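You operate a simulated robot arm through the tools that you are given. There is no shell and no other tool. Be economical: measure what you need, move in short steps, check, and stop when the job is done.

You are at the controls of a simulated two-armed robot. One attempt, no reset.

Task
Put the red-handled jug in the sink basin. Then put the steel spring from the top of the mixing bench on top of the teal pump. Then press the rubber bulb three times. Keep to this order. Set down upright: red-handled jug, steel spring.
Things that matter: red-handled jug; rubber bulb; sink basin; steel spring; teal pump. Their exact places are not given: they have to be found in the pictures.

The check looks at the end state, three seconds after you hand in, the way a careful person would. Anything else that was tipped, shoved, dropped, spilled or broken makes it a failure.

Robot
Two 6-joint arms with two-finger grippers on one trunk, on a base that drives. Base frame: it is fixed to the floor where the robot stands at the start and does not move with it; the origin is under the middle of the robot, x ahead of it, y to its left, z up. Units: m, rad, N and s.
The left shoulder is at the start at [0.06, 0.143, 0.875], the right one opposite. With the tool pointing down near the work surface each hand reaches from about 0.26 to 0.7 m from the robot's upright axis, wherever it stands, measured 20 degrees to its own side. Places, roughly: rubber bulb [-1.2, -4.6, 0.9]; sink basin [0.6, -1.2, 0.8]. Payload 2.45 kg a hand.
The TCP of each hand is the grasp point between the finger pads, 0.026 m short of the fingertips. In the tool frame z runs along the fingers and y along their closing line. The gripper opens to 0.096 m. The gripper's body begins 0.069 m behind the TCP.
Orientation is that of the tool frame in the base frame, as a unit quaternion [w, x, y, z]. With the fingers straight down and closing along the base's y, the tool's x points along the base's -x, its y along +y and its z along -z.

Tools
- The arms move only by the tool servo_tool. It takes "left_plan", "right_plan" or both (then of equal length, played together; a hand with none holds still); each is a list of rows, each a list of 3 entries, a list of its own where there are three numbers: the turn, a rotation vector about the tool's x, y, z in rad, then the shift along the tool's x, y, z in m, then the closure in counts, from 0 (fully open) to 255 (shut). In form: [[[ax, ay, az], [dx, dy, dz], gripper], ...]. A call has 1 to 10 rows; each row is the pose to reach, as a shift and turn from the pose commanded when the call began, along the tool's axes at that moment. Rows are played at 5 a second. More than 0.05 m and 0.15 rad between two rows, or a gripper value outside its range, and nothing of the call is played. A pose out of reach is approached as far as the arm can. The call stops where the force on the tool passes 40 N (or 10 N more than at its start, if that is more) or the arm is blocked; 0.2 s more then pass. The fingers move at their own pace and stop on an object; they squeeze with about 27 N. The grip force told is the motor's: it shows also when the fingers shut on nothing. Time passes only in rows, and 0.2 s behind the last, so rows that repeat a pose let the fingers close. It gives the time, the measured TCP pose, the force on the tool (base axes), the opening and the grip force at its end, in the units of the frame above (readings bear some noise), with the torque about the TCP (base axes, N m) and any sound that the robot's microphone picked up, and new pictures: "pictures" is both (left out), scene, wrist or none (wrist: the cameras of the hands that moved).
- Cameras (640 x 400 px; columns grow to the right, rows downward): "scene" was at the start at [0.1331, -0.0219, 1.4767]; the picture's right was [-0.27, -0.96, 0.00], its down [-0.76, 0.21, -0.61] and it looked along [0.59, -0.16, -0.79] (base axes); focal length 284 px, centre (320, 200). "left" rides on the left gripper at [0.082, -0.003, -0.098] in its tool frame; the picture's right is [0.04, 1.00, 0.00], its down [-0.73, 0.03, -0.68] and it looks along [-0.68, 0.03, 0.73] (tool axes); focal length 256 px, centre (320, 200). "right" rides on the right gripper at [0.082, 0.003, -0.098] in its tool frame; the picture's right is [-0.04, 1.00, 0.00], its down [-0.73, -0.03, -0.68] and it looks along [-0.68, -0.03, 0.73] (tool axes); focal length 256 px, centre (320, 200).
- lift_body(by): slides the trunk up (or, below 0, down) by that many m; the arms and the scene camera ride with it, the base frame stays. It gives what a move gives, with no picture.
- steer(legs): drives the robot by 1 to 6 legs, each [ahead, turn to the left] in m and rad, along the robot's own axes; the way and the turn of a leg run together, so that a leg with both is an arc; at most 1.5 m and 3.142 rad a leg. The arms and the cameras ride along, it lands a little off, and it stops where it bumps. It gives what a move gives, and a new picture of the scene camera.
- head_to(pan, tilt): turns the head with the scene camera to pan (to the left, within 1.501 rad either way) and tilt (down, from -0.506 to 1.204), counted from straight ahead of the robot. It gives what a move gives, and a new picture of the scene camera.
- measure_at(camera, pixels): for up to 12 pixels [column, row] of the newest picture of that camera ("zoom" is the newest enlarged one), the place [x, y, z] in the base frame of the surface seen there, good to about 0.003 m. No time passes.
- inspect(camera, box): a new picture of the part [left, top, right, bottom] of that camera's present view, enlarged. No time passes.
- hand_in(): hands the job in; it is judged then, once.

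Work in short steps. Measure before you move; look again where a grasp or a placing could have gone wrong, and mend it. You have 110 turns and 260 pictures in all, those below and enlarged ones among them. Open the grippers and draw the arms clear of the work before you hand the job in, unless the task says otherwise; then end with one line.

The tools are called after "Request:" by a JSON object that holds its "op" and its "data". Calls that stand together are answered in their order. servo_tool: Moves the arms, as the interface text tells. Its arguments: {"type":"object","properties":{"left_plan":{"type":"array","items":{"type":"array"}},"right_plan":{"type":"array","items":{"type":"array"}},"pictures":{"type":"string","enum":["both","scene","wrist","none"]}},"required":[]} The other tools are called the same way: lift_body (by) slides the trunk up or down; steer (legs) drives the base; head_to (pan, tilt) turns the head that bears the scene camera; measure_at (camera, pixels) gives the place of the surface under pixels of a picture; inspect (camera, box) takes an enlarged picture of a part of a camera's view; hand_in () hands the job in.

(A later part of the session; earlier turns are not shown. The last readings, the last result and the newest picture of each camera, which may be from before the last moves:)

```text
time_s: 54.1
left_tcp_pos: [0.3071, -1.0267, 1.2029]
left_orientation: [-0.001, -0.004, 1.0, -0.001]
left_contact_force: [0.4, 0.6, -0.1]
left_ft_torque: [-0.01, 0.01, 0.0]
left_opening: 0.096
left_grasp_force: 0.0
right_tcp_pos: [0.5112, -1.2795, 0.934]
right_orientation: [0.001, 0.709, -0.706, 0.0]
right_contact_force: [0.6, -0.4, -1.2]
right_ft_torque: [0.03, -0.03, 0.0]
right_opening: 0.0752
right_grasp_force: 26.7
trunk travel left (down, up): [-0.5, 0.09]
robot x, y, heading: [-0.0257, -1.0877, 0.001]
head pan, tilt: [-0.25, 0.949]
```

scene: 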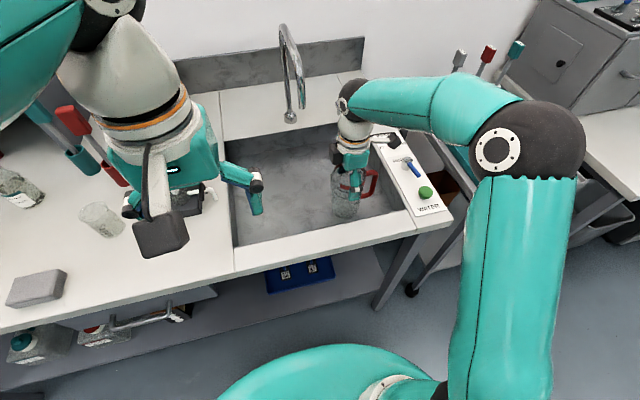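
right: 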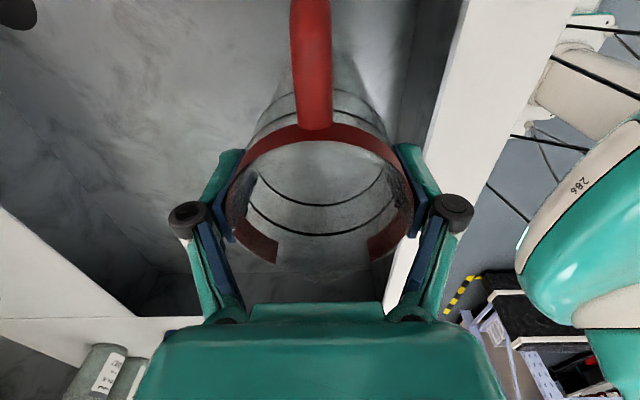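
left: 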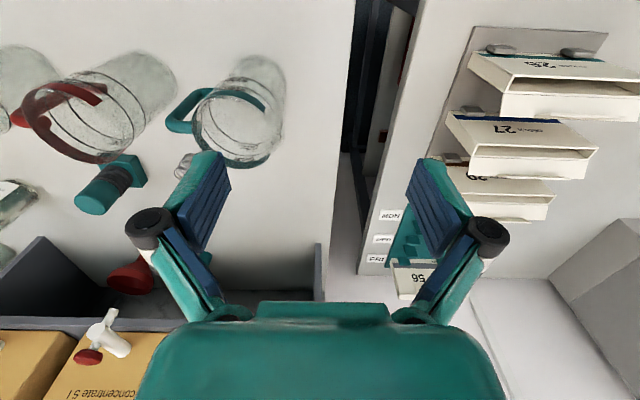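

No contact yet at 0.934; a few more millimetres in small steps.

Request:
{"op": "servo_tool", "data": {"right_plan": [[[0, 0, 0], [0, 0, 0.001], 255], [[0, 0, 0], [0, 0, 0.002], 255], [[0, 0, 0], [0, 0, 0.003], 255], [[0, 0, 0], [0, 0, 0.003], 255]], "pictures": "none"}}

```text
time_s: 55.1
left_tcp_pos: [0.3083, -1.0249, 1.2033]
left_orientation: [0.001, -0.004, 1.0, -0.001]
left_contact_force: [-0.4, 0.6, -0.7]
left_ft_torque: [-0.02, -0.01, 0.0]
left_opening: 0.0961
left_grasp_force: 0.1
right_tcp_pos: [0.5105, -1.2805, 0.9312]
right_orientation: [0.0, 0.709, -0.706, 0.001]
right_contact_force: [1.9, 0.6, 6.5]
right_ft_torque: [0.03, 0.06, -0.02]
right_opening: 0.0754
right_grasp_force: 27.4
trunk travel left (down, up): [-0.5, 0.09]
robot x, y, heading: [-0.0235, -1.0887, 0.005]
head pan, tilt: [-0.25, 0.949]
```

Contact felt (6.5 N). I open and rise straight up.

Request:
{"op": "servo_tool", "data": {"right_plan": [[[0, 0, 0], [0, 0, 0], 0], [[0, 0, 0], [0, 0, 0], 0], [[0, 0, 0], [0, 0, -0.03], 0], [[0, 0, 0], [0, 0, -0.07], 0], [[0, 0, 0], [0, 0, -0.11], 0], [[0, 0, 0], [0, 0, -0.15], 0], [[0, 0, 0], [0, 0, -0.19], 0], [[0, 0, 0], [0, 0, -0.22], 0]]}}

```text
time_s: 56.9
left_tcp_pos: [0.3074, -1.0253, 1.2028]
left_orientation: [0.001, -0.004, 1.0, -0.001]
left_contact_force: [0.3, -0.1, 0.7]
left_ft_torque: [-0.01, 0.0, 0.01]
left_opening: 0.0962
left_grasp_force: 0.1
right_tcp_pos: [0.5115, -1.2819, 1.152]
right_orientation: [0.0, 0.709, -0.705, -0.001]
right_contact_force: [-0.6, -0.9, 1.0]
right_ft_torque: [0.02, 0.04, 0.0]
right_opening: 0.0963
right_grasp_force: 0.0
trunk travel left (down, up): [-0.5, 0.09]
robot x, y, heading: [-0.0283, -1.089, 0.001]
head pan, tilt: [-0.25, 0.949]
```

scene: 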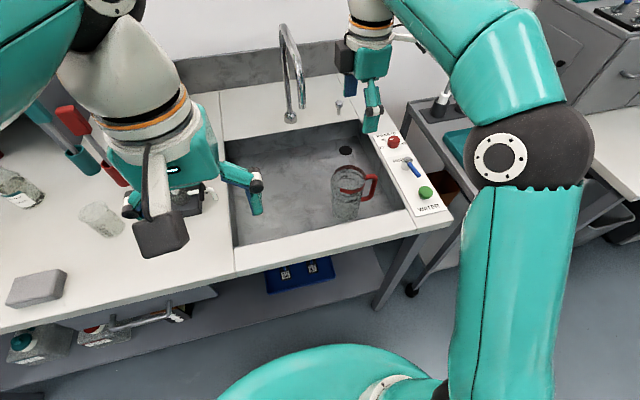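
right: 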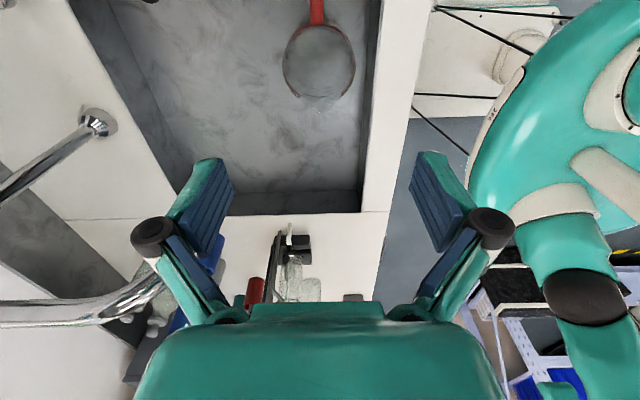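

The jug stands upright in the basin at (350,190). I draw the right hand back and turn it back to its original yaw.

Request:
{"op": "servo_tool", "data": {"right_plan": [[[0, 0, 0.149], [0, 0.015, -0.005], 0], [[0, 0, 0.298], [0, 0.03, -0.01], 0], [[0, 0, 0.447], [0, 0.045, -0.015], 0], [[0, 0, 0.596], [0, 0.06, -0.02], 0], [[0, 0, 0.745], [0, 0.075, -0.025], 0], [[0, 0, 0.894], [0, 0.09, -0.03], 0], [[0, 0, 1.043], [0, 0.105, -0.035], 0], [[0, 0, 1.192], [0, 0.12, -0.04], 0], [[0, 0, 1.341], [0, 0.135, -0.045], 0], [[0, 0, 1.49], [0, 0.15, -0.05], 0]], "pictures": "none"}}

Request:
{"op": "steer", "data": {"legs": [[-0.3, 0], [0, 0.785], [0, 0.785]]}}

```text
time_s: 59.1
left_tcp_pos: [0.3081, -1.0256, 1.2034]
left_orientation: [0.001, -0.005, 1.0, 0.0]
left_contact_force: [-0.1, 0.2, 0.5]
left_ft_torque: [-0.04, -0.01, 0.0]
left_opening: 0.096
left_grasp_force: 0.1
right_tcp_pos: [0.3584, -1.2798, 1.2018]
right_orientation: [0.0, -0.043, 0.999, -0.001]
right_contact_force: [0.2, 0.1, -0.8]
right_ft_torque: [-0.01, -0.02, 0.01]
right_opening: 0.0959
right_grasp_force: 0.0
trunk travel left (down, up): [-0.5, 0.09]
robot x, y, heading: [-0.0226, -1.0906, 0.002]
head pan, tilt: [-0.25, 0.949]
```

```text
time_s: 66.2
left_tcp_pos: [-0.3979, -0.7541, 1.2029]
left_orientation: [-0.003, 0.711, -0.703, 0.002]
left_contact_force: [-1.8, -0.4, 0.1]
left_ft_torque: [-0.01, -0.11, 0.0]
left_opening: 0.0963
left_grasp_force: 0.1
right_tcp_pos: [-0.1451, -0.7021, 1.2043]
right_orientation: [-0.001, 0.738, -0.675, 0.002]
right_contact_force: [-1.3, 0.0, 0.1]
right_ft_torque: [0.0, -0.11, -0.02]
right_opening: 0.096
right_grasp_force: 0.0
trunk travel left (down, up): [-0.5, 0.09]
robot x, y, heading: [-0.2818, -1.0901, 1.555]
head pan, tilt: [-0.25, 0.949]
stopped in leg 3: the robot was blocked; the commanded pose is now the measured one
```

scene: 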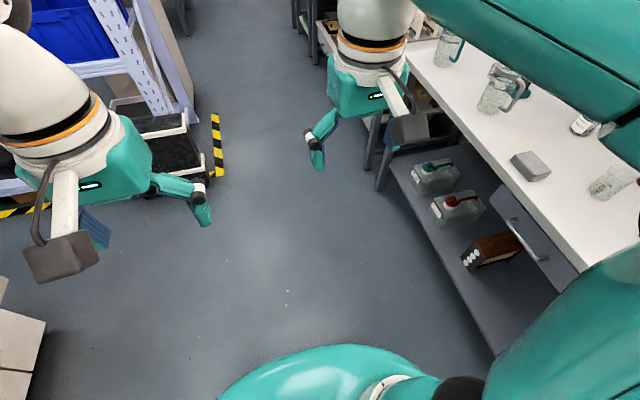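

That stop is at the end of the turn (heading 1.555), good enough. I drive back along the bench and turn to face it.

Request:
{"op": "steer", "data": {"legs": [[1.0, 0], [0, -0.785], [0, -0.77]]}}

Request:
{"op": "head_to", "data": {"pan": -0.3, "tilt": 0.8}}

```text
time_s: 76.2
left_tcp_pos: [0.073, 0.0761, 1.2034]
left_orientation: [0.0, -0.012, 1.0, -0.001]
left_contact_force: [0.5, 0.1, 0.4]
left_ft_torque: [0.03, 0.01, -0.01]
left_opening: 0.096
left_grasp_force: 0.0
right_tcp_pos: [0.1283, -0.177, 1.2016]
right_orientation: [0.0, -0.051, 0.999, -0.001]
right_contact_force: [0.1, -0.1, 0.6]
right_ft_torque: [0.02, 0.06, 0.0]
right_opening: 0.096
right_grasp_force: 0.2
trunk travel left (down, up): [-0.5, 0.09]
robot x, y, heading: [-0.2594, 0.0053, 0.017]
head pan, tilt: [-0.25, 0.949]
```

scene: 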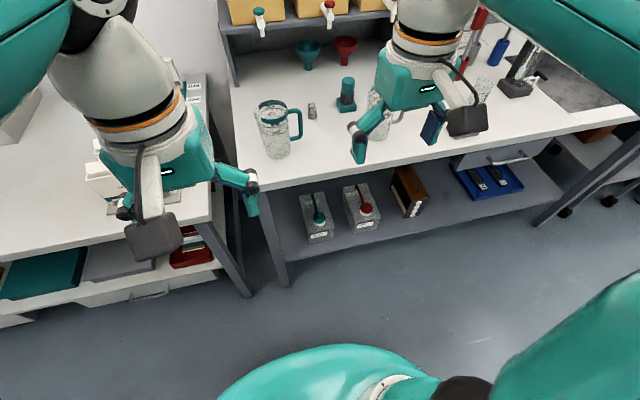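

```text
time_s: 76.9
left_tcp_pos: [0.0708, 0.0775, 1.2042]
left_orientation: [-0.001, -0.012, 1.0, -0.001]
left_contact_force: [-0.5, 0.6, -1.0]
left_ft_torque: [-0.05, -0.01, -0.02]
left_opening: 0.0961
left_grasp_force: 0.2
right_tcp_pos: [0.1269, -0.1753, 1.2041]
right_orientation: [0.0, -0.052, 0.999, 0.0]
right_contact_force: [-0.6, 0.0, -0.5]
right_ft_torque: [-0.06, 0.02, 0.0]
right_opening: 0.0961
right_grasp_force: 0.0
trunk travel left (down, up): [-0.5, 0.09]
robot x, y, heading: [-0.2605, 0.0018, 0.015]
head pan, tilt: [-0.3, 0.799]
```

scene: 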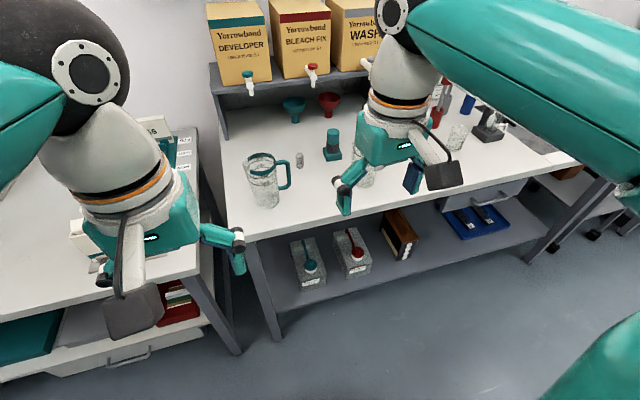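

Robot is at [-0.26,0.0]. I drive ahead 0.29 so the spring falls inside reach.

Request:
{"op": "steer", "data": {"legs": [[0.29, -0.015]]}}

Request:
{"op": "head_to", "data": {"pan": -0.3, "tilt": 1.0}}

```text
time_s: 79.0
left_tcp_pos: [0.3732, 0.0706, 1.2037]
left_orientation: [0.0, -0.002, 1.0, 0.0]
left_contact_force: [0.2, 0.3, -1.1]
left_ft_torque: [0.0, 0.03, 0.01]
left_opening: 0.0957
left_grasp_force: 0.1
right_tcp_pos: [0.4244, -0.1836, 1.2036]
right_orientation: [0.0, -0.041, 0.999, -0.001]
right_contact_force: [0.5, 0.5, -0.3]
right_ft_torque: [-0.03, -0.01, 0.02]
right_opening: 0.096
right_grasp_force: 0.0
trunk travel left (down, up): [-0.5, 0.09]
robot x, y, heading: [0.0384, 0.0019, -0.005]
head pan, tilt: [-0.3, 0.799]
```

scene: 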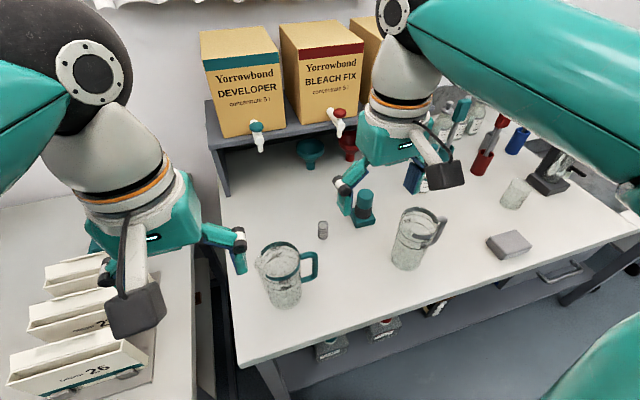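

```text
time_s: 79.7
left_tcp_pos: [0.3721, 0.0705, 1.2041]
left_orientation: [0.0, -0.003, 1.0, -0.001]
left_contact_force: [-0.2, 0.4, -0.3]
left_ft_torque: [-0.01, -0.01, 0.02]
left_opening: 0.0958
left_grasp_force: 0.1
right_tcp_pos: [0.4227, -0.184, 1.2038]
right_orientation: [0.0, -0.042, 0.999, 0.0]
right_contact_force: [-0.1, 0.4, -0.6]
right_ft_torque: [0.03, -0.03, 0.03]
right_opening: 0.0959
right_grasp_force: 0.1
trunk travel left (down, up): [-0.5, 0.09]
robot x, y, heading: [0.0397, 0.0036, -0.005]
head pan, tilt: [-0.3, 1.0]
```

scene: 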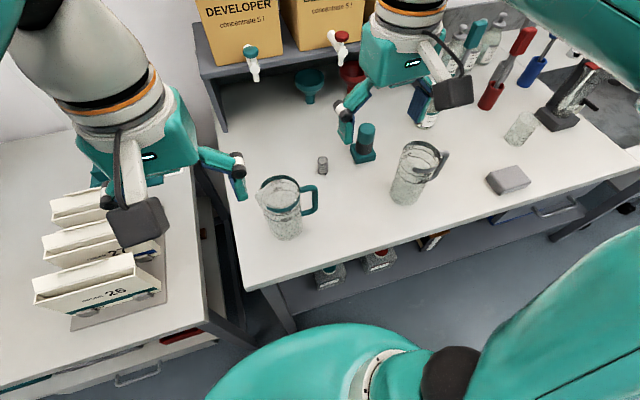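

The spring is at (322,165) and the pump at (365,142). I enlarge and measure both.

Request:
{"op": "inspect", "data": {"camera": "scene", "box": [290, 110, 400, 180]}}

Request:
{"op": "measure_at", "data": {"camera": "scene", "pixels": [[322, 156], [322, 158], [322, 162], [322, 174], [317, 166], [327, 166], [366, 125], [362, 124], [371, 126], [367, 128], [365, 148], [365, 158]]}}

```text
5.71 times, centred on (345, 145) of scene
```

zoom: 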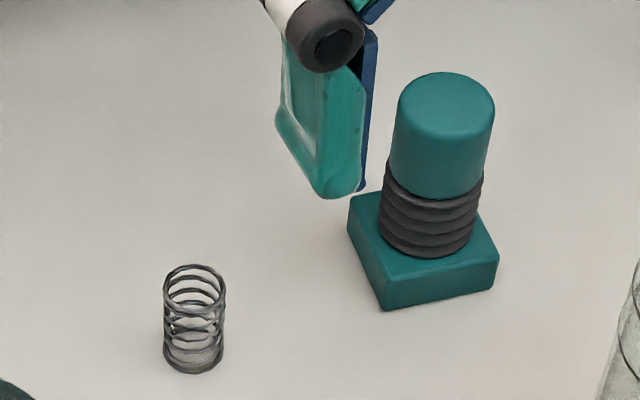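

```text
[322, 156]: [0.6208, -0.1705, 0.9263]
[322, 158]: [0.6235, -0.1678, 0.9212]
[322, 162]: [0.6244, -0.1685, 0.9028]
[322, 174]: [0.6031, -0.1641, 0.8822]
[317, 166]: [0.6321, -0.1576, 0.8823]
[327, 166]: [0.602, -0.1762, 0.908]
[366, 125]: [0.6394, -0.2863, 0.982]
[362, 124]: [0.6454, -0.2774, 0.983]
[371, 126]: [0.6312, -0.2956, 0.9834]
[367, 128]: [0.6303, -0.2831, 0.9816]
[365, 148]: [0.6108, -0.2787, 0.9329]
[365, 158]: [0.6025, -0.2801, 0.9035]
```

Spring centre is about [0.61,-0.166], top 0.925; pump top centre about [0.632,-0.284,0.982]. I check how far the taps and shelf overhang before moving in.

Request:
{"op": "measure_at", "data": {"camera": "scene", "pixels": [[252, 55], [255, 78], [340, 38], [342, 58], [290, 60], [350, 75], [308, 95]]}}

```text
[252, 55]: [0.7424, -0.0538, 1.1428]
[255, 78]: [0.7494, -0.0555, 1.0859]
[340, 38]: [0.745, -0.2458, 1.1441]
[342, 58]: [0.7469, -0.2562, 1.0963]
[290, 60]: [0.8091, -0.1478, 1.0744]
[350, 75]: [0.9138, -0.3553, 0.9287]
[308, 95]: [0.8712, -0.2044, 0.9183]
```

Taps start at x 0.74, leaving room. I move the right hand above the spring.

Request:
{"op": "servo_tool", "data": {"right_plan": [[[0, 0, 0.04], [-0.04, 0, 0], 0], [[0, 0, 0.084], [-0.08, 0.001, 0], 0], [[0, 0, 0.084], [-0.12, 0.002, 0], 0], [[0, 0, 0.084], [-0.15, 0.003, 0.02], 0], [[0, 0, 0.084], [-0.183, 0.003, 0.06], 0], [[0, 0, 0.084], [-0.183, 0.003, 0.1], 0], [[0, 0, 0.084], [-0.183, 0.003, 0.1], 0]]}}

```text
refused: row 5 steps farther than a row can; nothing moved
```

The fifth row stepped too far; I space it out.

Request:
{"op": "servo_tool", "data": {"right_plan": [[[0, 0, 0.04], [-0.04, 0, 0], 0], [[0, 0, 0.084], [-0.08, 0.001, 0], 0], [[0, 0, 0.084], [-0.12, 0.002, 0], 0], [[0, 0, 0.084], [-0.15, 0.003, 0.01], 0], [[0, 0, 0.084], [-0.183, 0.003, 0.03], 0], [[0, 0, 0.084], [-0.183, 0.003, 0.065], 0], [[0, 0, 0.084], [-0.183, 0.003, 0.1], 0], [[0, 0, 0.084], [-0.183, 0.003, 0.1], 0]]}}

```text
time_s: 81.5
left_tcp_pos: [0.3721, 0.0701, 1.2048]
left_orientation: [0.0, -0.003, 1.0, -0.001]
left_contact_force: [0.5, -1.0, 0.6]
left_ft_torque: [-0.04, 0.04, 0.05]
left_opening: 0.0961
left_grasp_force: 0.1
right_tcp_pos: [0.606, -0.1658, 1.1038]
right_orientation: [0.0, 0.001, 1.0, -0.001]
right_contact_force: [0.7, 0.0, 0.8]
right_ft_torque: [0.0, -0.01, 0.02]
right_opening: 0.0959
right_grasp_force: 0.0
right hand out of reach, approached as far as the arm can: row 5
trunk travel left (down, up): [-0.5, 0.09]
robot x, y, heading: [0.0391, 0.0045, -0.006]
head pan, tilt: [-0.3, 1.0]
```

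scene: 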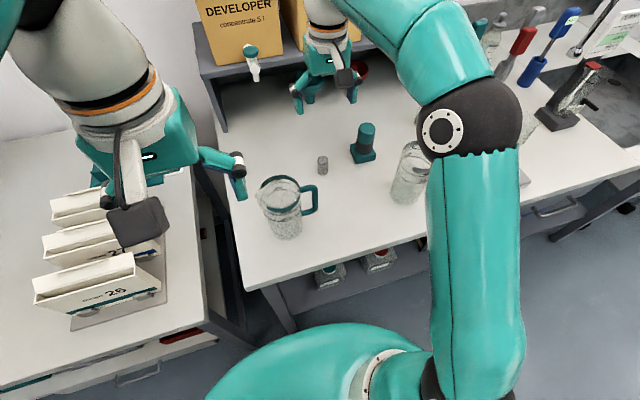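
right: 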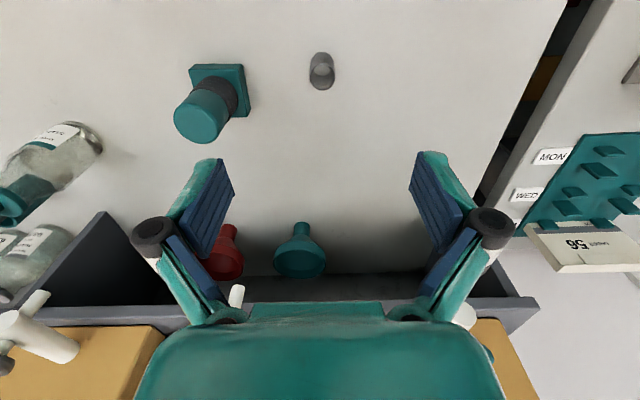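

The spring shows at (321,70) in the wrist view. I enlarge to get its centre.

Request:
{"op": "inspect", "data": {"camera": "right", "box": [280, 40, 360, 100]}}

Request:
{"op": "measure_at", "data": {"camera": "right", "pixels": [[321, 55], [312, 75], [331, 75], [321, 82], [321, 88], [202, 120], [185, 115], [220, 115], [202, 104], [202, 138]]}}

```text
6.67 times, centred on (320, 70) of right
```

zoom: 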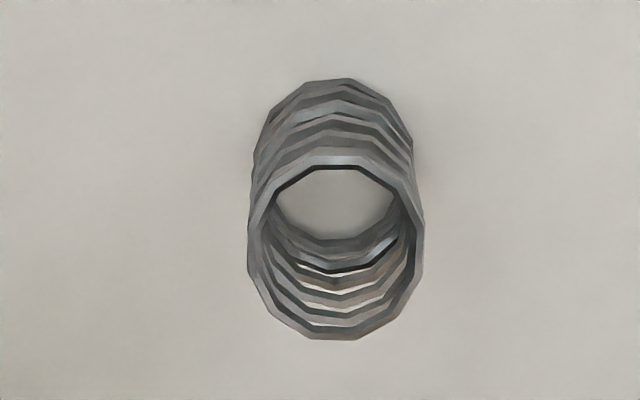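

```text
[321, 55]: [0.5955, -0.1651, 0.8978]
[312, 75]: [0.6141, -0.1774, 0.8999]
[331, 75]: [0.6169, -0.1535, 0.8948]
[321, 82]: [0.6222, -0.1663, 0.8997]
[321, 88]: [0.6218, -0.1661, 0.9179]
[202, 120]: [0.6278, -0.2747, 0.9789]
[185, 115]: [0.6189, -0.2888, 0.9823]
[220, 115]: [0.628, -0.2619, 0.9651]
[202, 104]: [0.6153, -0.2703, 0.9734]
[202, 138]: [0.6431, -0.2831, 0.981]
```

Spring centre is [0.611,-0.1645]. I centre, descend to z 0.912 and close on it.

Request:
{"op": "servo_tool", "data": {"right_plan": [[[0, 0, 0], [-0.005, 0.001, 0.04], 0], [[0, 0, 0], [-0.005, 0.001, 0.08], 0], [[0, 0, 0], [-0.005, 0.001, 0.12], 0], [[0, 0, 0], [-0.005, 0.001, 0.16], 0], [[0, 0, 0], [-0.005, 0.001, 0.18], 0], [[0, 0, 0], [-0.005, 0.001, 0.191], 0], [[0, 0, 0], [-0.005, 0.001, 0.191], 0]]}}

```text
time_s: 83.1
left_tcp_pos: [0.3725, 0.0693, 1.2042]
left_orientation: [0.001, -0.003, 1.0, -0.001]
left_contact_force: [0.1, -0.1, -1.2]
left_ft_torque: [0.03, 0.03, 0.04]
left_opening: 0.096
left_grasp_force: 0.1
right_tcp_pos: [0.6115, -0.1641, 0.911]
right_orientation: [0.001, 0.001, 1.0, -0.001]
right_contact_force: [0.1, -0.2, 0.3]
right_ft_torque: [-0.03, -0.01, -0.03]
right_opening: 0.0961
right_grasp_force: 0.0
trunk travel left (down, up): [-0.5, 0.09]
robot x, y, heading: [0.0389, 0.0068, -0.004]
head pan, tilt: [-0.3, 1.0]
```

scene: 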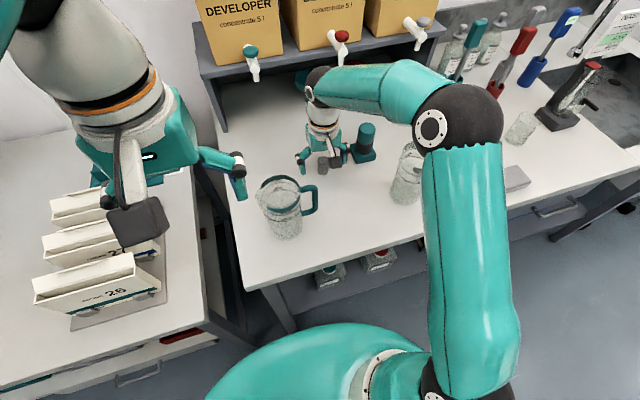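
right: 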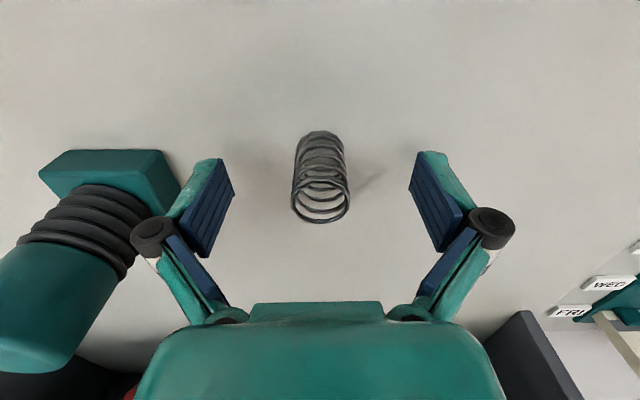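

The spring sits between the pads. I close.

Request:
{"op": "servo_tool", "data": {"right_plan": [[[0, 0, 0], [0, 0, 0], 255], [[0, 0, 0], [0, 0, 0], 255], [[0, 0, 0], [0, 0, 0], 255], [[0, 0, 0], [0, 0, 0], 255]], "pictures": "wrist"}}

```text
time_s: 84.1
left_tcp_pos: [0.3717, 0.0694, 1.2047]
left_orientation: [0.001, -0.003, 1.0, 0.0]
left_contact_force: [0.0, -0.4, 0.6]
left_ft_torque: [-0.04, 0.0, -0.01]
left_opening: 0.096
left_grasp_force: 0.1
right_tcp_pos: [0.6119, -0.1629, 0.9102]
right_orientation: [0.0, 0.0, 1.0, 0.0]
right_contact_force: [0.1, 0.5, -1.0]
right_ft_torque: [0.03, 0.0, -0.01]
right_opening: 0.0259
right_grasp_force: 27.0
trunk travel left (down, up): [-0.5, 0.09]
robot x, y, heading: [0.0395, 0.0066, -0.006]
head pan, tilt: [-0.3, 1.0]
```

right: 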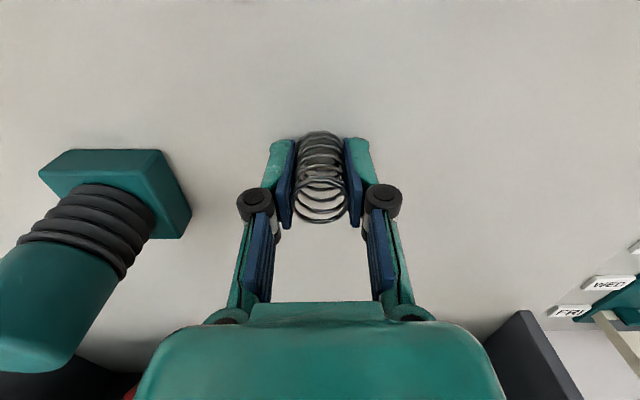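

Gripped at 0.026 opening. I lift to z about 1.06 and look at the pump's top.

Request:
{"op": "servo_tool", "data": {"right_plan": [[[0, 0, 0], [0, 0, -0.04], 255], [[0, 0, 0], [0, 0, -0.08], 255], [[0, 0, 0], [0, 0, -0.12], 255], [[0, 0, 0], [0, 0, -0.15], 255], [[0, 0, 0], [0, 0, -0.15], 255]]}}

Request:
{"op": "inspect", "data": {"camera": "scene", "box": [290, 80, 420, 170]}}

```text
time_s: 85.3
left_tcp_pos: [0.3739, 0.0698, 1.2032]
left_orientation: [0.0, -0.003, 1.0, 0.0]
left_contact_force: [0.2, 0.2, 0.0]
left_ft_torque: [0.04, 0.02, 0.0]
left_opening: 0.0962
left_grasp_force: 0.1
right_tcp_pos: [0.6098, -0.1654, 1.0644]
right_orientation: [-0.001, 0.001, 1.0, 0.001]
right_contact_force: [-0.7, 0.0, -0.3]
right_ft_torque: [0.01, 0.0, 0.01]
right_opening: 0.0259
right_grasp_force: 27.0
trunk travel left (down, up): [-0.5, 0.09]
robot x, y, heading: [0.0418, 0.0096, -0.008]
head pan, tilt: [-0.3, 1.0]
```

scene: 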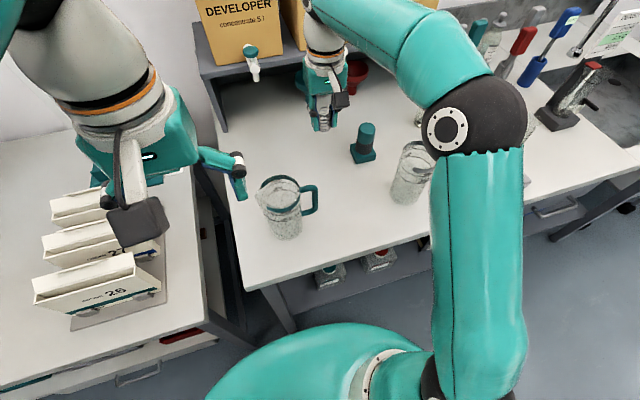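
right: 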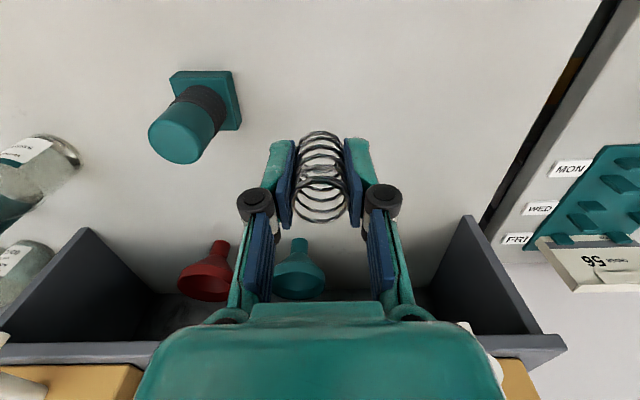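

```text
4.44 times, centred on (355, 125) of scene
```

zoom: 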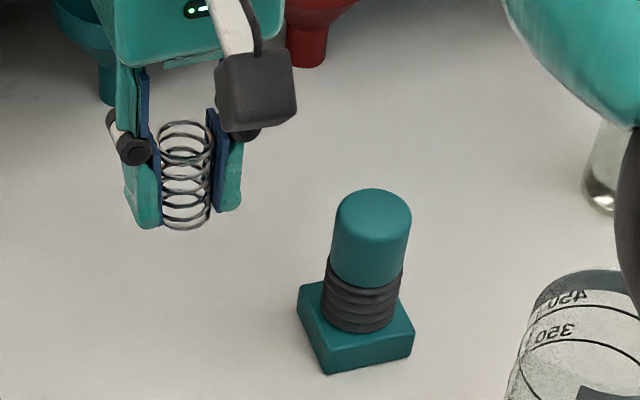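

I measure several points on the pump's top disc in the enlarged picture.

Request:
{"op": "measure_at", "data": {"camera": "zoom", "pixels": [[374, 190], [374, 200], [374, 210], [374, 220], [374, 228], [340, 208], [350, 210], [400, 212], [408, 214], [374, 236]]}}

Request:
{"op": "measure_at", "data": {"camera": "right", "pixels": [[176, 140], [152, 135], [160, 122], [200, 148], [176, 158], [190, 125], [205, 140], [168, 113], [178, 118]]}}

Request:
{"op": "inspect", "data": {"camera": "right", "box": [130, 60, 250, 170]}}

```text
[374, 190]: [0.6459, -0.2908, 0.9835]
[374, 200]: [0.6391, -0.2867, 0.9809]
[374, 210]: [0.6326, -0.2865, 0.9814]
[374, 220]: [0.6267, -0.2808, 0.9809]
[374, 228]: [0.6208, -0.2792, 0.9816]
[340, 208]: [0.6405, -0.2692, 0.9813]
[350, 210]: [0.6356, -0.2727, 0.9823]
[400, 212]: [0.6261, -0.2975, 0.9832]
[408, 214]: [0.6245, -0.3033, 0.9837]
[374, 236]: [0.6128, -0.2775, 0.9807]
```

```text
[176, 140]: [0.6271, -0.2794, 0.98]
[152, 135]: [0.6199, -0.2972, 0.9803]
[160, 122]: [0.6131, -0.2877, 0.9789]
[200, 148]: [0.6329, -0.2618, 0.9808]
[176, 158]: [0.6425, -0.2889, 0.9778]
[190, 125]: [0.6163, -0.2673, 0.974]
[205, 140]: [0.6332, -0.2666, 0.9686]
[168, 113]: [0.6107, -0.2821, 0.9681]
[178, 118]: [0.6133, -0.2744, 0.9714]
```

```text
3.64 times, centred on (190, 115) of right
```

zoom: 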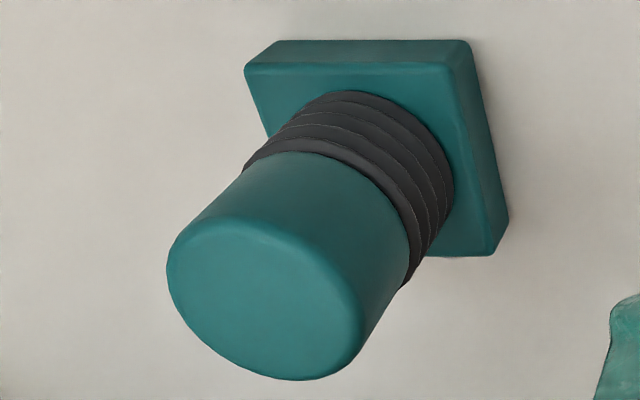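

Pump top centre is [0.630,-0.2825], top 0.982. I carry the spring over it and lower to just above.

Request:
{"op": "servo_tool", "data": {"right_plan": [[[0, 0, 0], [-0.006, -0.04, 0], 255], [[0, 0, 0], [-0.013, -0.08, 0], 255], [[0, 0, 0], [-0.019, -0.118, 0], 255], [[0, 0, 0], [-0.019, -0.118, 0.02], 255], [[0, 0, 0], [-0.019, -0.118, 0.035], 255], [[0, 0, 0], [-0.019, -0.118, 0.035], 255], [[0, 0, 0], [-0.019, -0.118, 0.035], 255]]}}

Request:
{"op": "inspect", "data": {"camera": "scene", "box": [310, 80, 420, 170]}}

Request:
{"op": "inspect", "data": {"camera": "right", "box": [240, 100, 400, 240]}}

```text
time_s: 86.9
left_tcp_pos: [0.3735, 0.0704, 1.204]
left_orientation: [0.0, -0.002, 1.0, 0.0]
left_contact_force: [0.0, 0.6, 0.6]
left_ft_torque: [0.01, 0.01, 0.01]
left_opening: 0.0962
left_grasp_force: 0.1
right_tcp_pos: [0.6302, -0.2826, 1.0276]
right_orientation: [0.0, 0.0, 1.0, 0.0]
right_contact_force: [0.3, 0.3, -0.5]
right_ft_torque: [0.01, 0.02, -0.04]
right_opening: 0.0261
right_grasp_force: 27.0
trunk travel left (down, up): [-0.5, 0.09]
robot x, y, heading: [0.0413, 0.0047, -0.009]
head pan, tilt: [-0.3, 1.0]
```

scene: 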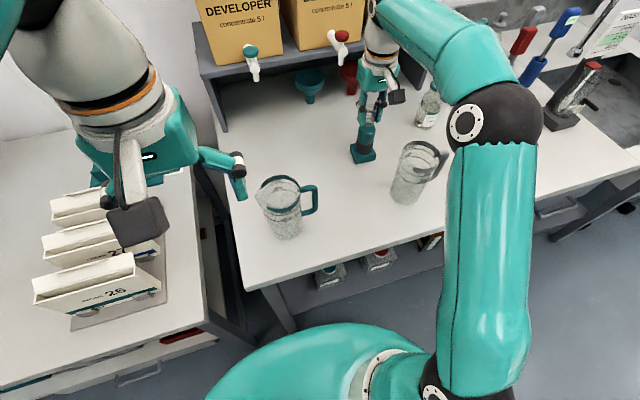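
right: 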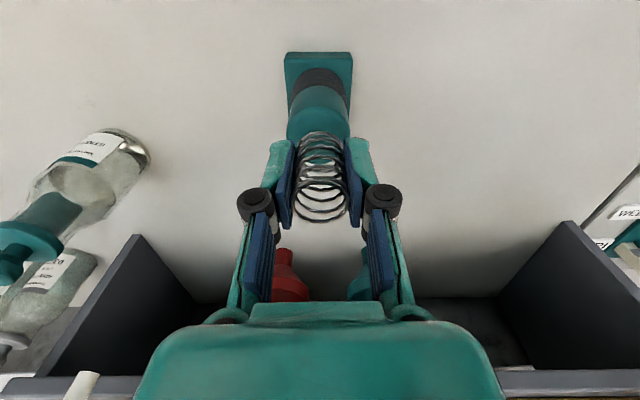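

```text
4.44 times, centred on (365, 125) of scene
```

zoom: 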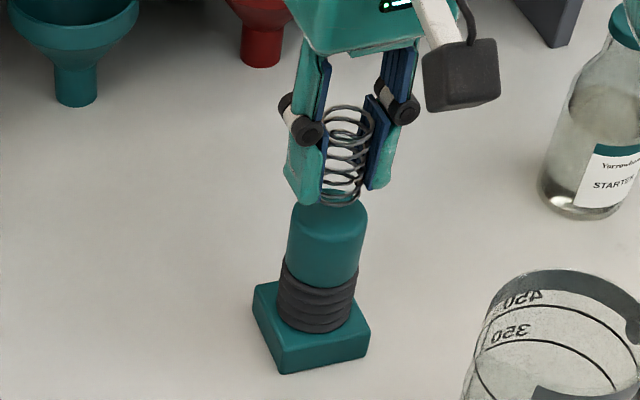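

```text
2.86 times, centred on (320, 170) of right
```

zoom: 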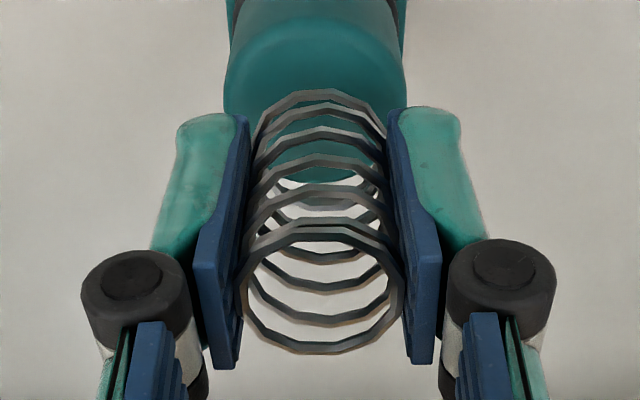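

Aligned sideways. I lower in small steps, feeling for contact.

Request:
{"op": "servo_tool", "data": {"right_plan": [[[0, 0, 0], [0, 0, 0.005], 255], [[0, 0, 0], [0, 0, 0.009], 255], [[0, 0, 0], [0, 0, 0.012], 255], [[0, 0, 0], [0, 0, 0.012], 255]]}}

Request:
{"op": "inspect", "data": {"camera": "scene", "box": [340, 90, 395, 140]}}

Request:
{"op": "inspect", "data": {"camera": "right", "box": [240, 100, 400, 240]}}

```text
time_s: 87.9
left_tcp_pos: [0.3725, 0.0703, 1.204]
left_orientation: [0.0, -0.002, 1.0, 0.0]
left_contact_force: [-0.3, 0.2, -0.1]
left_ft_torque: [0.01, -0.04, 0.03]
left_opening: 0.0961
left_grasp_force: 0.1
right_tcp_pos: [0.6284, -0.2817, 1.0173]
right_orientation: [0.0, 0.001, 1.0, -0.001]
right_contact_force: [0.1, -0.3, -0.9]
right_ft_torque: [0.01, 0.01, 0.01]
right_opening: 0.026
right_grasp_force: 27.2
trunk travel left (down, up): [-0.5, 0.09]
robot x, y, heading: [0.0413, 0.0085, -0.009]
head pan, tilt: [-0.3, 1.0]
```

scene: 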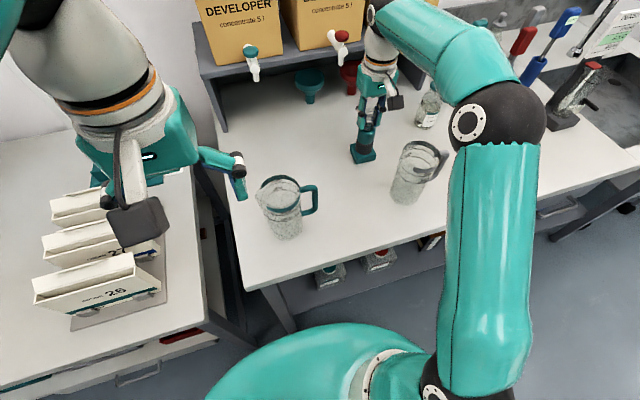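
right: 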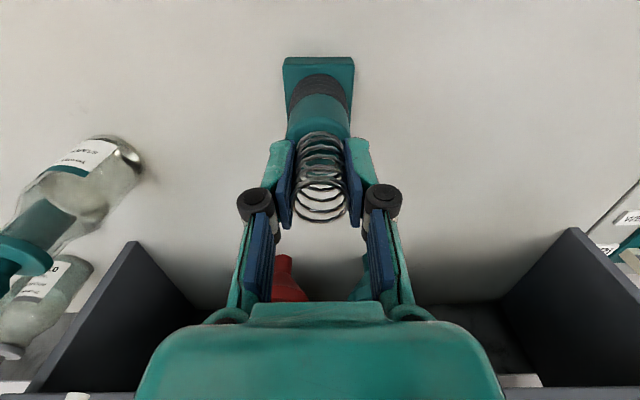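

```text
8.00 times, centred on (368, 115) of scene
```

zoom: 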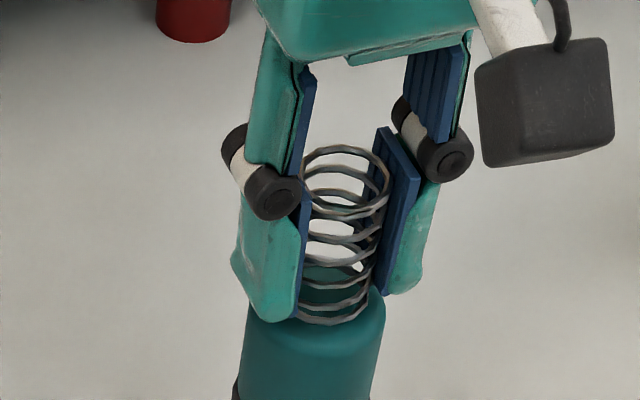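

```text
2.86 times, centred on (320, 170) of right
```

zoom: 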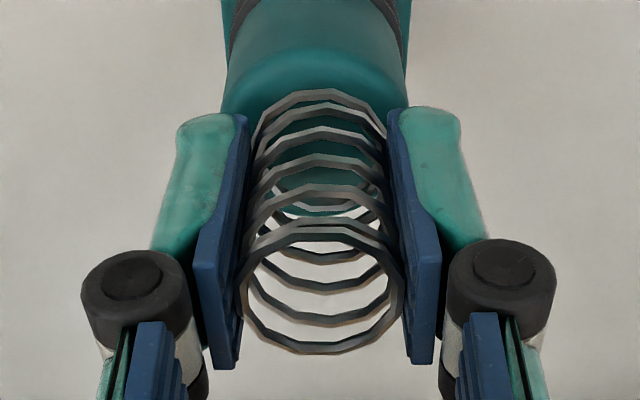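

The spring's bottom ring looks maybe 2–3 mm far in x; I correct by 2 mm and keep lowering slowly to contact.

Request:
{"op": "servo_tool", "data": {"right_plan": [[[0, 0, 0], [0.002, 0.001, 0.001], 255], [[0, 0, 0], [0.002, 0.001, 0.002], 255], [[0, 0, 0], [0.002, 0.001, 0.003], 255], [[0, 0, 0], [0.002, 0.001, 0.003], 255]], "pictures": "none"}}

```text
time_s: 88.9
left_tcp_pos: [0.3721, 0.0693, 1.2041]
left_orientation: [-0.001, -0.003, 1.0, 0.0]
left_contact_force: [-0.1, -0.2, -0.2]
left_ft_torque: [0.01, -0.02, -0.04]
left_opening: 0.0961
left_grasp_force: 0.1
right_tcp_pos: [0.6272, -0.281, 1.0117]
right_orientation: [0.001, 0.001, 1.0, -0.001]
right_contact_force: [0.0, -0.4, 0.0]
right_ft_torque: [0.01, 0.06, -0.01]
right_opening: 0.0258
right_grasp_force: 26.5
trunk travel left (down, up): [-0.5, 0.09]
robot x, y, heading: [0.0422, 0.0044, -0.01]
head pan, tilt: [-0.3, 1.0]
```

Request:
{"op": "inspect", "data": {"camera": "scene", "box": [340, 90, 395, 140]}}

Request:
{"op": "servo_tool", "data": {"right_plan": [[[0, 0, 0], [0, 0, 0.001], 255], [[0, 0, 0], [0, 0, 0.001], 255]], "pictures": "none"}}

```text
8.00 times, centred on (368, 115) of scene
```

zoom: 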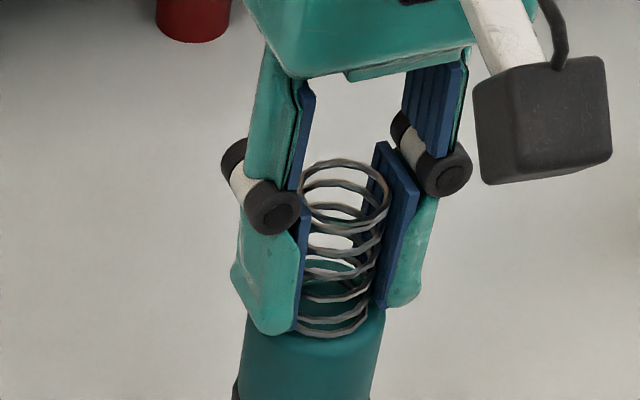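

```text
time_s: 89.5
left_tcp_pos: [0.3728, 0.0704, 1.2038]
left_orientation: [0.0, -0.002, 1.0, 0.001]
left_contact_force: [0.6, 0.3, 0.8]
left_ft_torque: [0.02, 0.03, -0.02]
left_opening: 0.096
left_grasp_force: 0.1
right_tcp_pos: [0.6275, -0.2821, 1.0112]
right_orientation: [0.0, 0.001, 1.0, 0.0]
right_contact_force: [-0.4, 0.0, -0.3]
right_ft_torque: [-0.01, -0.01, 0.01]
right_opening: 0.0263
right_grasp_force: 26.9
trunk travel left (down, up): [-0.5, 0.09]
robot x, y, heading: [0.0365, 0.0087, -0.014]
head pan, tilt: [-0.3, 1.0]
```

Still no contact force at 1.011; two more 1 mm steps.

Request:
{"op": "servo_tool", "data": {"right_plan": [[[0, 0, 0], [0, 0, 0.001], 255], [[0, 0, 0], [0, 0, 0.002], 255], [[0, 0, 0], [0, 0, 0.002], 255]], "pictures": "none"}}

Request:
{"op": "inspect", "data": {"camera": "scene", "box": [340, 90, 395, 140]}}

```text
time_s: 90.3
left_tcp_pos: [0.3728, 0.07, 1.2042]
left_orientation: [0.0, -0.003, 1.0, -0.002]
left_contact_force: [-0.1, 0.7, 0.9]
left_ft_torque: [-0.01, -0.02, -0.03]
left_opening: 0.096
left_grasp_force: 0.1
right_tcp_pos: [0.6267, -0.2823, 1.0112]
right_orientation: [0.001, 0.001, 1.0, -0.001]
right_contact_force: [1.1, 0.5, 3.5]
right_ft_torque: [0.03, -0.07, -0.01]
right_opening: 0.0259
right_grasp_force: 26.6
trunk travel left (down, up): [-0.5, 0.09]
robot x, y, heading: [0.0397, 0.004, -0.008]
head pan, tilt: [-0.3, 1.0]
```

```text
8.00 times, centred on (368, 115) of scene
```

zoom: 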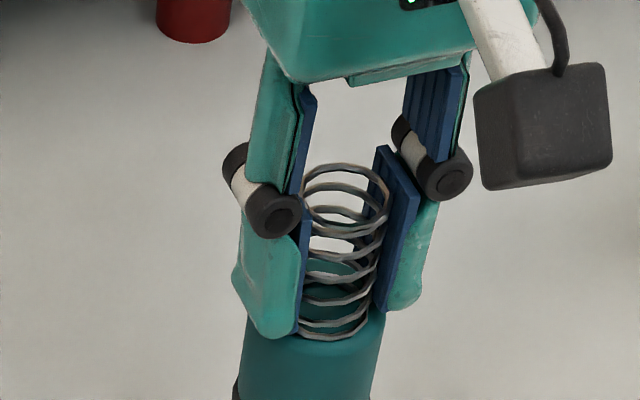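

Contact at 3.5 N. I open gently in steps, then rise straight up.

Request:
{"op": "servo_tool", "data": {"right_plan": [[[0, 0, 0], [0, 0, 0], 180], [[0, 0, 0], [0, 0, 0], 165], [[0, 0, 0], [0, 0, 0], 130], [[0, 0, 0], [0, 0, 0], 90], [[0, 0, 0], [0, 0, 0], 90], [[0, 0, 0], [0, 0, -0.02], 90], [[0, 0, 0], [0, 0, -0.05], 90], [[0, 0, 0], [0, 0, -0.08], 90], [[0, 0, 0], [0.02, 0, -0.11], 90]]}}

Request:
{"op": "inspect", "data": {"camera": "scene", "box": [320, 90, 415, 170]}}

```text
time_s: 92.3
left_tcp_pos: [0.3708, 0.0701, 1.2046]
left_orientation: [0.0, -0.004, 1.0, 0.0]
left_contact_force: [-0.3, 0.4, 0.3]
left_ft_torque: [0.0, -0.03, 0.0]
left_opening: 0.0962
left_grasp_force: 0.0
right_tcp_pos: [0.6055, -0.2826, 1.1196]
right_orientation: [0.001, 0.001, 1.0, 0.0]
right_contact_force: [0.0, -0.4, -1.3]
right_ft_torque: [-0.01, -0.02, 0.04]
right_opening: 0.0622
right_grasp_force: 0.0
trunk travel left (down, up): [-0.5, 0.09]
robot x, y, heading: [0.0379, 0.0072, -0.007]
head pan, tilt: [-0.3, 1.0]
```

scene: 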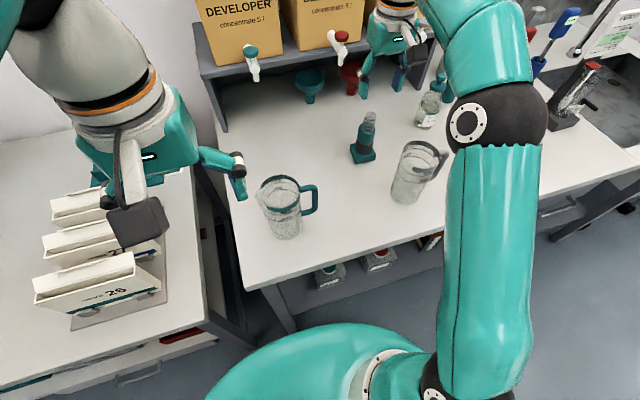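
right: 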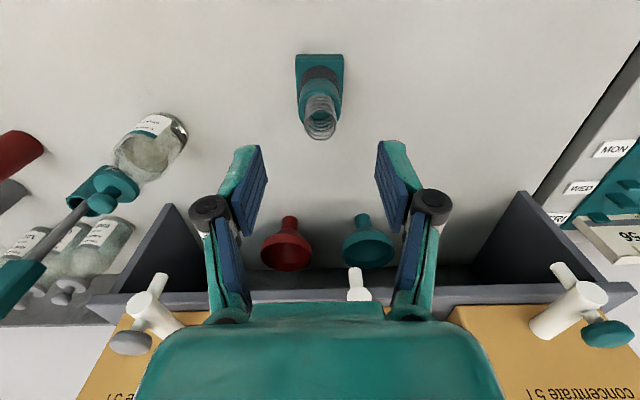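

```text
5.00 times, centred on (368, 130) of scene
```

zoom: 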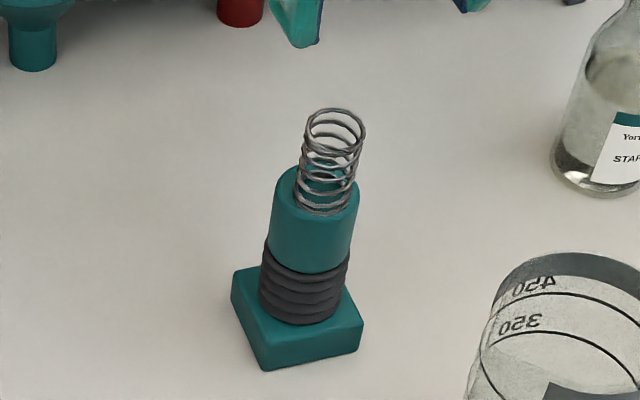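

The spring stands upright on the pump. I retract the right hand backward and up, close to the body.

Request:
{"op": "servo_tool", "data": {"right_plan": [[[0, 0, 0], [0.03, 0, -0.01], 90], [[0, 0, 0], [0.07, 0, -0.02], 90], [[0, 0, 0], [0.11, 0, -0.04], 90], [[0, 0, 0], [0.15, 0, -0.06], 90], [[0, 0, 0], [0.19, 0, -0.08], 90], [[0, 0, 0], [0.22, 0.01, -0.08], 90]], "pictures": "none"}}

Request:
{"op": "steer", "data": {"legs": [[-0.3, 0], [0, -0.785], [0, -0.7]]}}

Request:
{"op": "head_to", "data": {"pan": 0.0, "tilt": 0.4}}

```text
time_s: 93.7
left_tcp_pos: [0.3721, 0.0702, 1.2052]
left_orientation: [0.002, -0.003, 1.0, -0.001]
left_contact_force: [-0.6, -0.3, 0.4]
left_ft_torque: [-0.01, -0.01, 0.0]
left_opening: 0.0961
left_grasp_force: 0.1
right_tcp_pos: [0.3862, -0.2701, 1.1995]
right_orientation: [0.0, 0.001, 1.0, 0.0]
right_contact_force: [0.1, -0.6, 0.5]
right_ft_torque: [0.0, 0.03, 0.0]
right_opening: 0.0623
right_grasp_force: 0.0
trunk travel left (down, up): [-0.5, 0.09]
robot x, y, heading: [0.0404, 0.0082, -0.005]
head pan, tilt: [-0.3, 1.0]
```

```text
time_s: 100.0
left_tcp_pos: [-0.143, -0.3137, 1.2049]
left_orientation: [0.0, 0.642, 0.767, 0.0]
left_contact_force: [-0.7, -0.4, -0.1]
left_ft_torque: [0.04, -0.06, 0.01]
left_opening: 0.0959
left_grasp_force: 0.1
right_tcp_pos: [-0.4769, -0.3861, 1.1992]
right_orientation: [0.001, 0.644, 0.765, 0.002]
right_contact_force: [0.2, -0.5, -0.7]
right_ft_torque: [0.03, -0.1, -0.01]
right_opening: 0.0619
right_grasp_force: 0.0
trunk travel left (down, up): [-0.5, 0.09]
robot x, y, heading: [-0.2191, 0.0119, -1.421]
head pan, tilt: [-0.3, 1.0]
stopped in leg 3: the robot was blocked; the commanded pose is now the measured one
```

scene: 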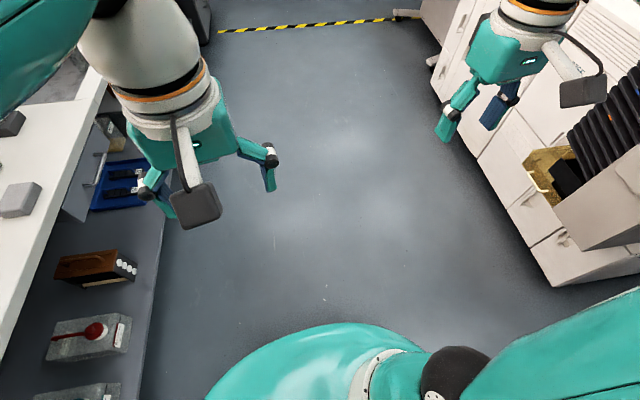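

```text
time_s: 101.0
left_tcp_pos: [-0.1388, -0.3128, 1.2053]
left_orientation: [0.0, 0.642, 0.767, -0.001]
left_contact_force: [0.2, -0.4, 0.5]
left_ft_torque: [-0.03, 0.01, -0.03]
left_opening: 0.0955
left_grasp_force: 0.0
right_tcp_pos: [-0.472, -0.3856, 1.2012]
right_orientation: [0.001, 0.644, 0.765, -0.001]
right_contact_force: [0.4, -1.2, -0.1]
right_ft_torque: [0.01, 0.0, 0.02]
right_opening: 0.062
right_grasp_force: 0.2
trunk travel left (down, up): [-0.5, 0.09]
robot x, y, heading: [-0.2152, 0.015, -1.429]
head pan, tilt: [0.0, 0.4]
```

scene: 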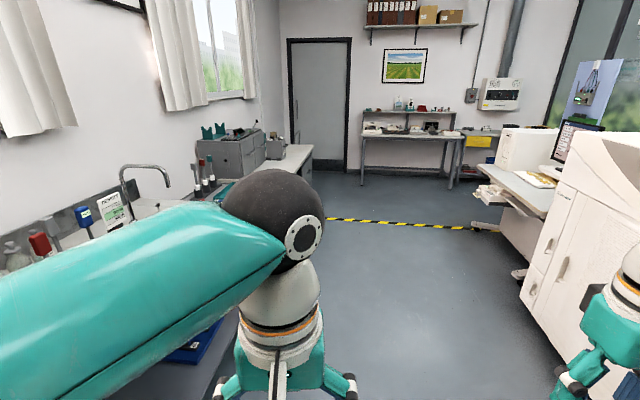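

The far bench is at (410,140). I measure its front edge and floor to plan the drive.

Request:
{"op": "measure_at", "data": {"camera": "scene", "pixels": [[365, 136], [440, 138], [460, 140], [362, 183], [452, 187], [478, 230], [485, 195], [400, 222], [520, 272], [410, 130], [490, 142]]}}

Request:
{"op": "inspect", "data": {"camera": "scene", "box": [340, 80, 520, 195]}}

```text
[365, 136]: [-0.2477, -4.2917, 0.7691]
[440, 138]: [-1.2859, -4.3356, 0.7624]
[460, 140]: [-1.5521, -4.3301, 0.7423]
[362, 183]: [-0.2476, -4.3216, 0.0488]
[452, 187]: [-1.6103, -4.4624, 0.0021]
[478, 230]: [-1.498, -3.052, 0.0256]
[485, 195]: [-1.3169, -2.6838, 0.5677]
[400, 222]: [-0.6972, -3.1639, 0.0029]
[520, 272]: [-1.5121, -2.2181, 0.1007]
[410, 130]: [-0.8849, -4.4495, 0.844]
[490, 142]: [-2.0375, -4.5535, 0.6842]
```

```text
3.48 times, centred on (430, 138) of scene
```

zoom: 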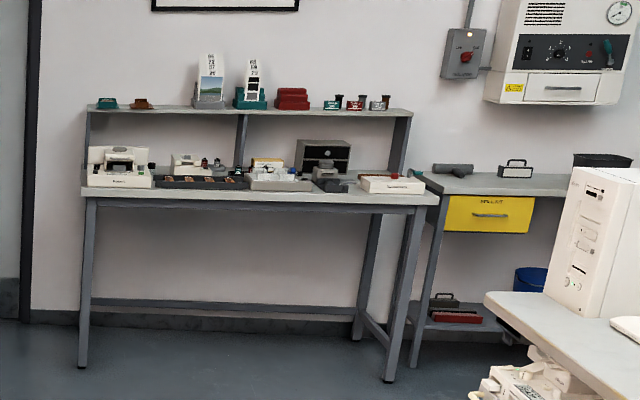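

The bench front is at y -4.3, z 0.77. I drive down the aisle to about [-0.6,-3.2] and look.

Request:
{"op": "steer", "data": {"legs": [[0, -0.26], [1.2, 0], [1.2, 0], [0.8, 0.12]]}}

Request:
{"op": "head_to", "data": {"pan": -0.3, "tilt": 0.5}}

```text
time_s: 117.7
left_tcp_pos: [-0.5496, -3.4663, 1.2055]
left_orientation: [0.0, 0.712, 0.702, -0.001]
left_contact_force: [-0.2, -0.5, 0.1]
left_ft_torque: [0.01, 0.0, -0.05]
left_opening: 0.0961
left_grasp_force: 0.1
right_tcp_pos: [-0.8904, -3.4747, 1.2001]
right_orientation: [0.0, 0.714, 0.7, 0.0]
right_contact_force: [-0.5, 0.1, 0.1]
right_ft_torque: [0.03, 0.0, -0.02]
right_opening: 0.0621
right_grasp_force: 0.1
trunk travel left (down, up): [-0.5, 0.09]
robot x, y, heading: [-0.5605, -3.1331, -1.617]
head pan, tilt: [0.0, 0.4]
```

scene: 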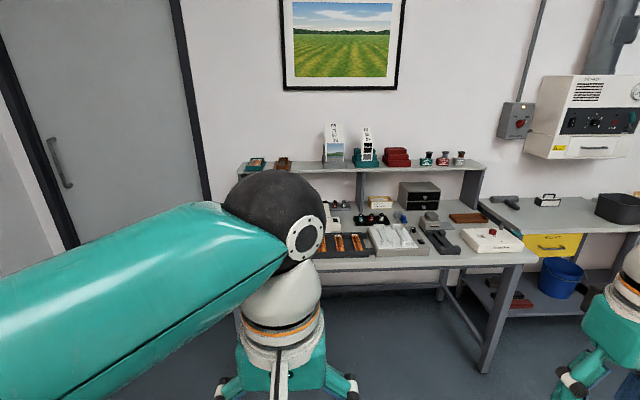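

```text
time_s: 118.5
left_tcp_pos: [-0.5502, -3.4661, 1.206]
left_orientation: [0.0, 0.712, 0.703, -0.001]
left_contact_force: [-0.7, 0.7, 0.1]
left_ft_torque: [0.01, 0.02, 0.02]
left_opening: 0.096
left_grasp_force: 0.1
right_tcp_pos: [-0.8897, -3.4749, 1.2008]
right_orientation: [0.001, 0.714, 0.7, 0.0]
right_contact_force: [0.1, 0.3, 0.3]
right_ft_torque: [0.0, 0.01, 0.02]
right_opening: 0.0622
right_grasp_force: 0.1
trunk travel left (down, up): [-0.5, 0.09]
robot x, y, heading: [-0.5631, -3.1308, -1.615]
head pan, tilt: [-0.3, 0.499]
```

scene: 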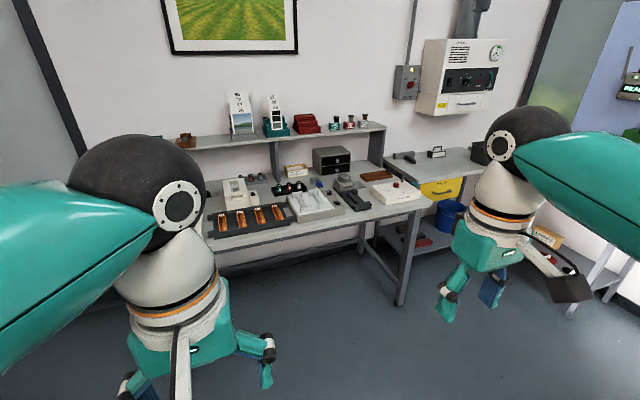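

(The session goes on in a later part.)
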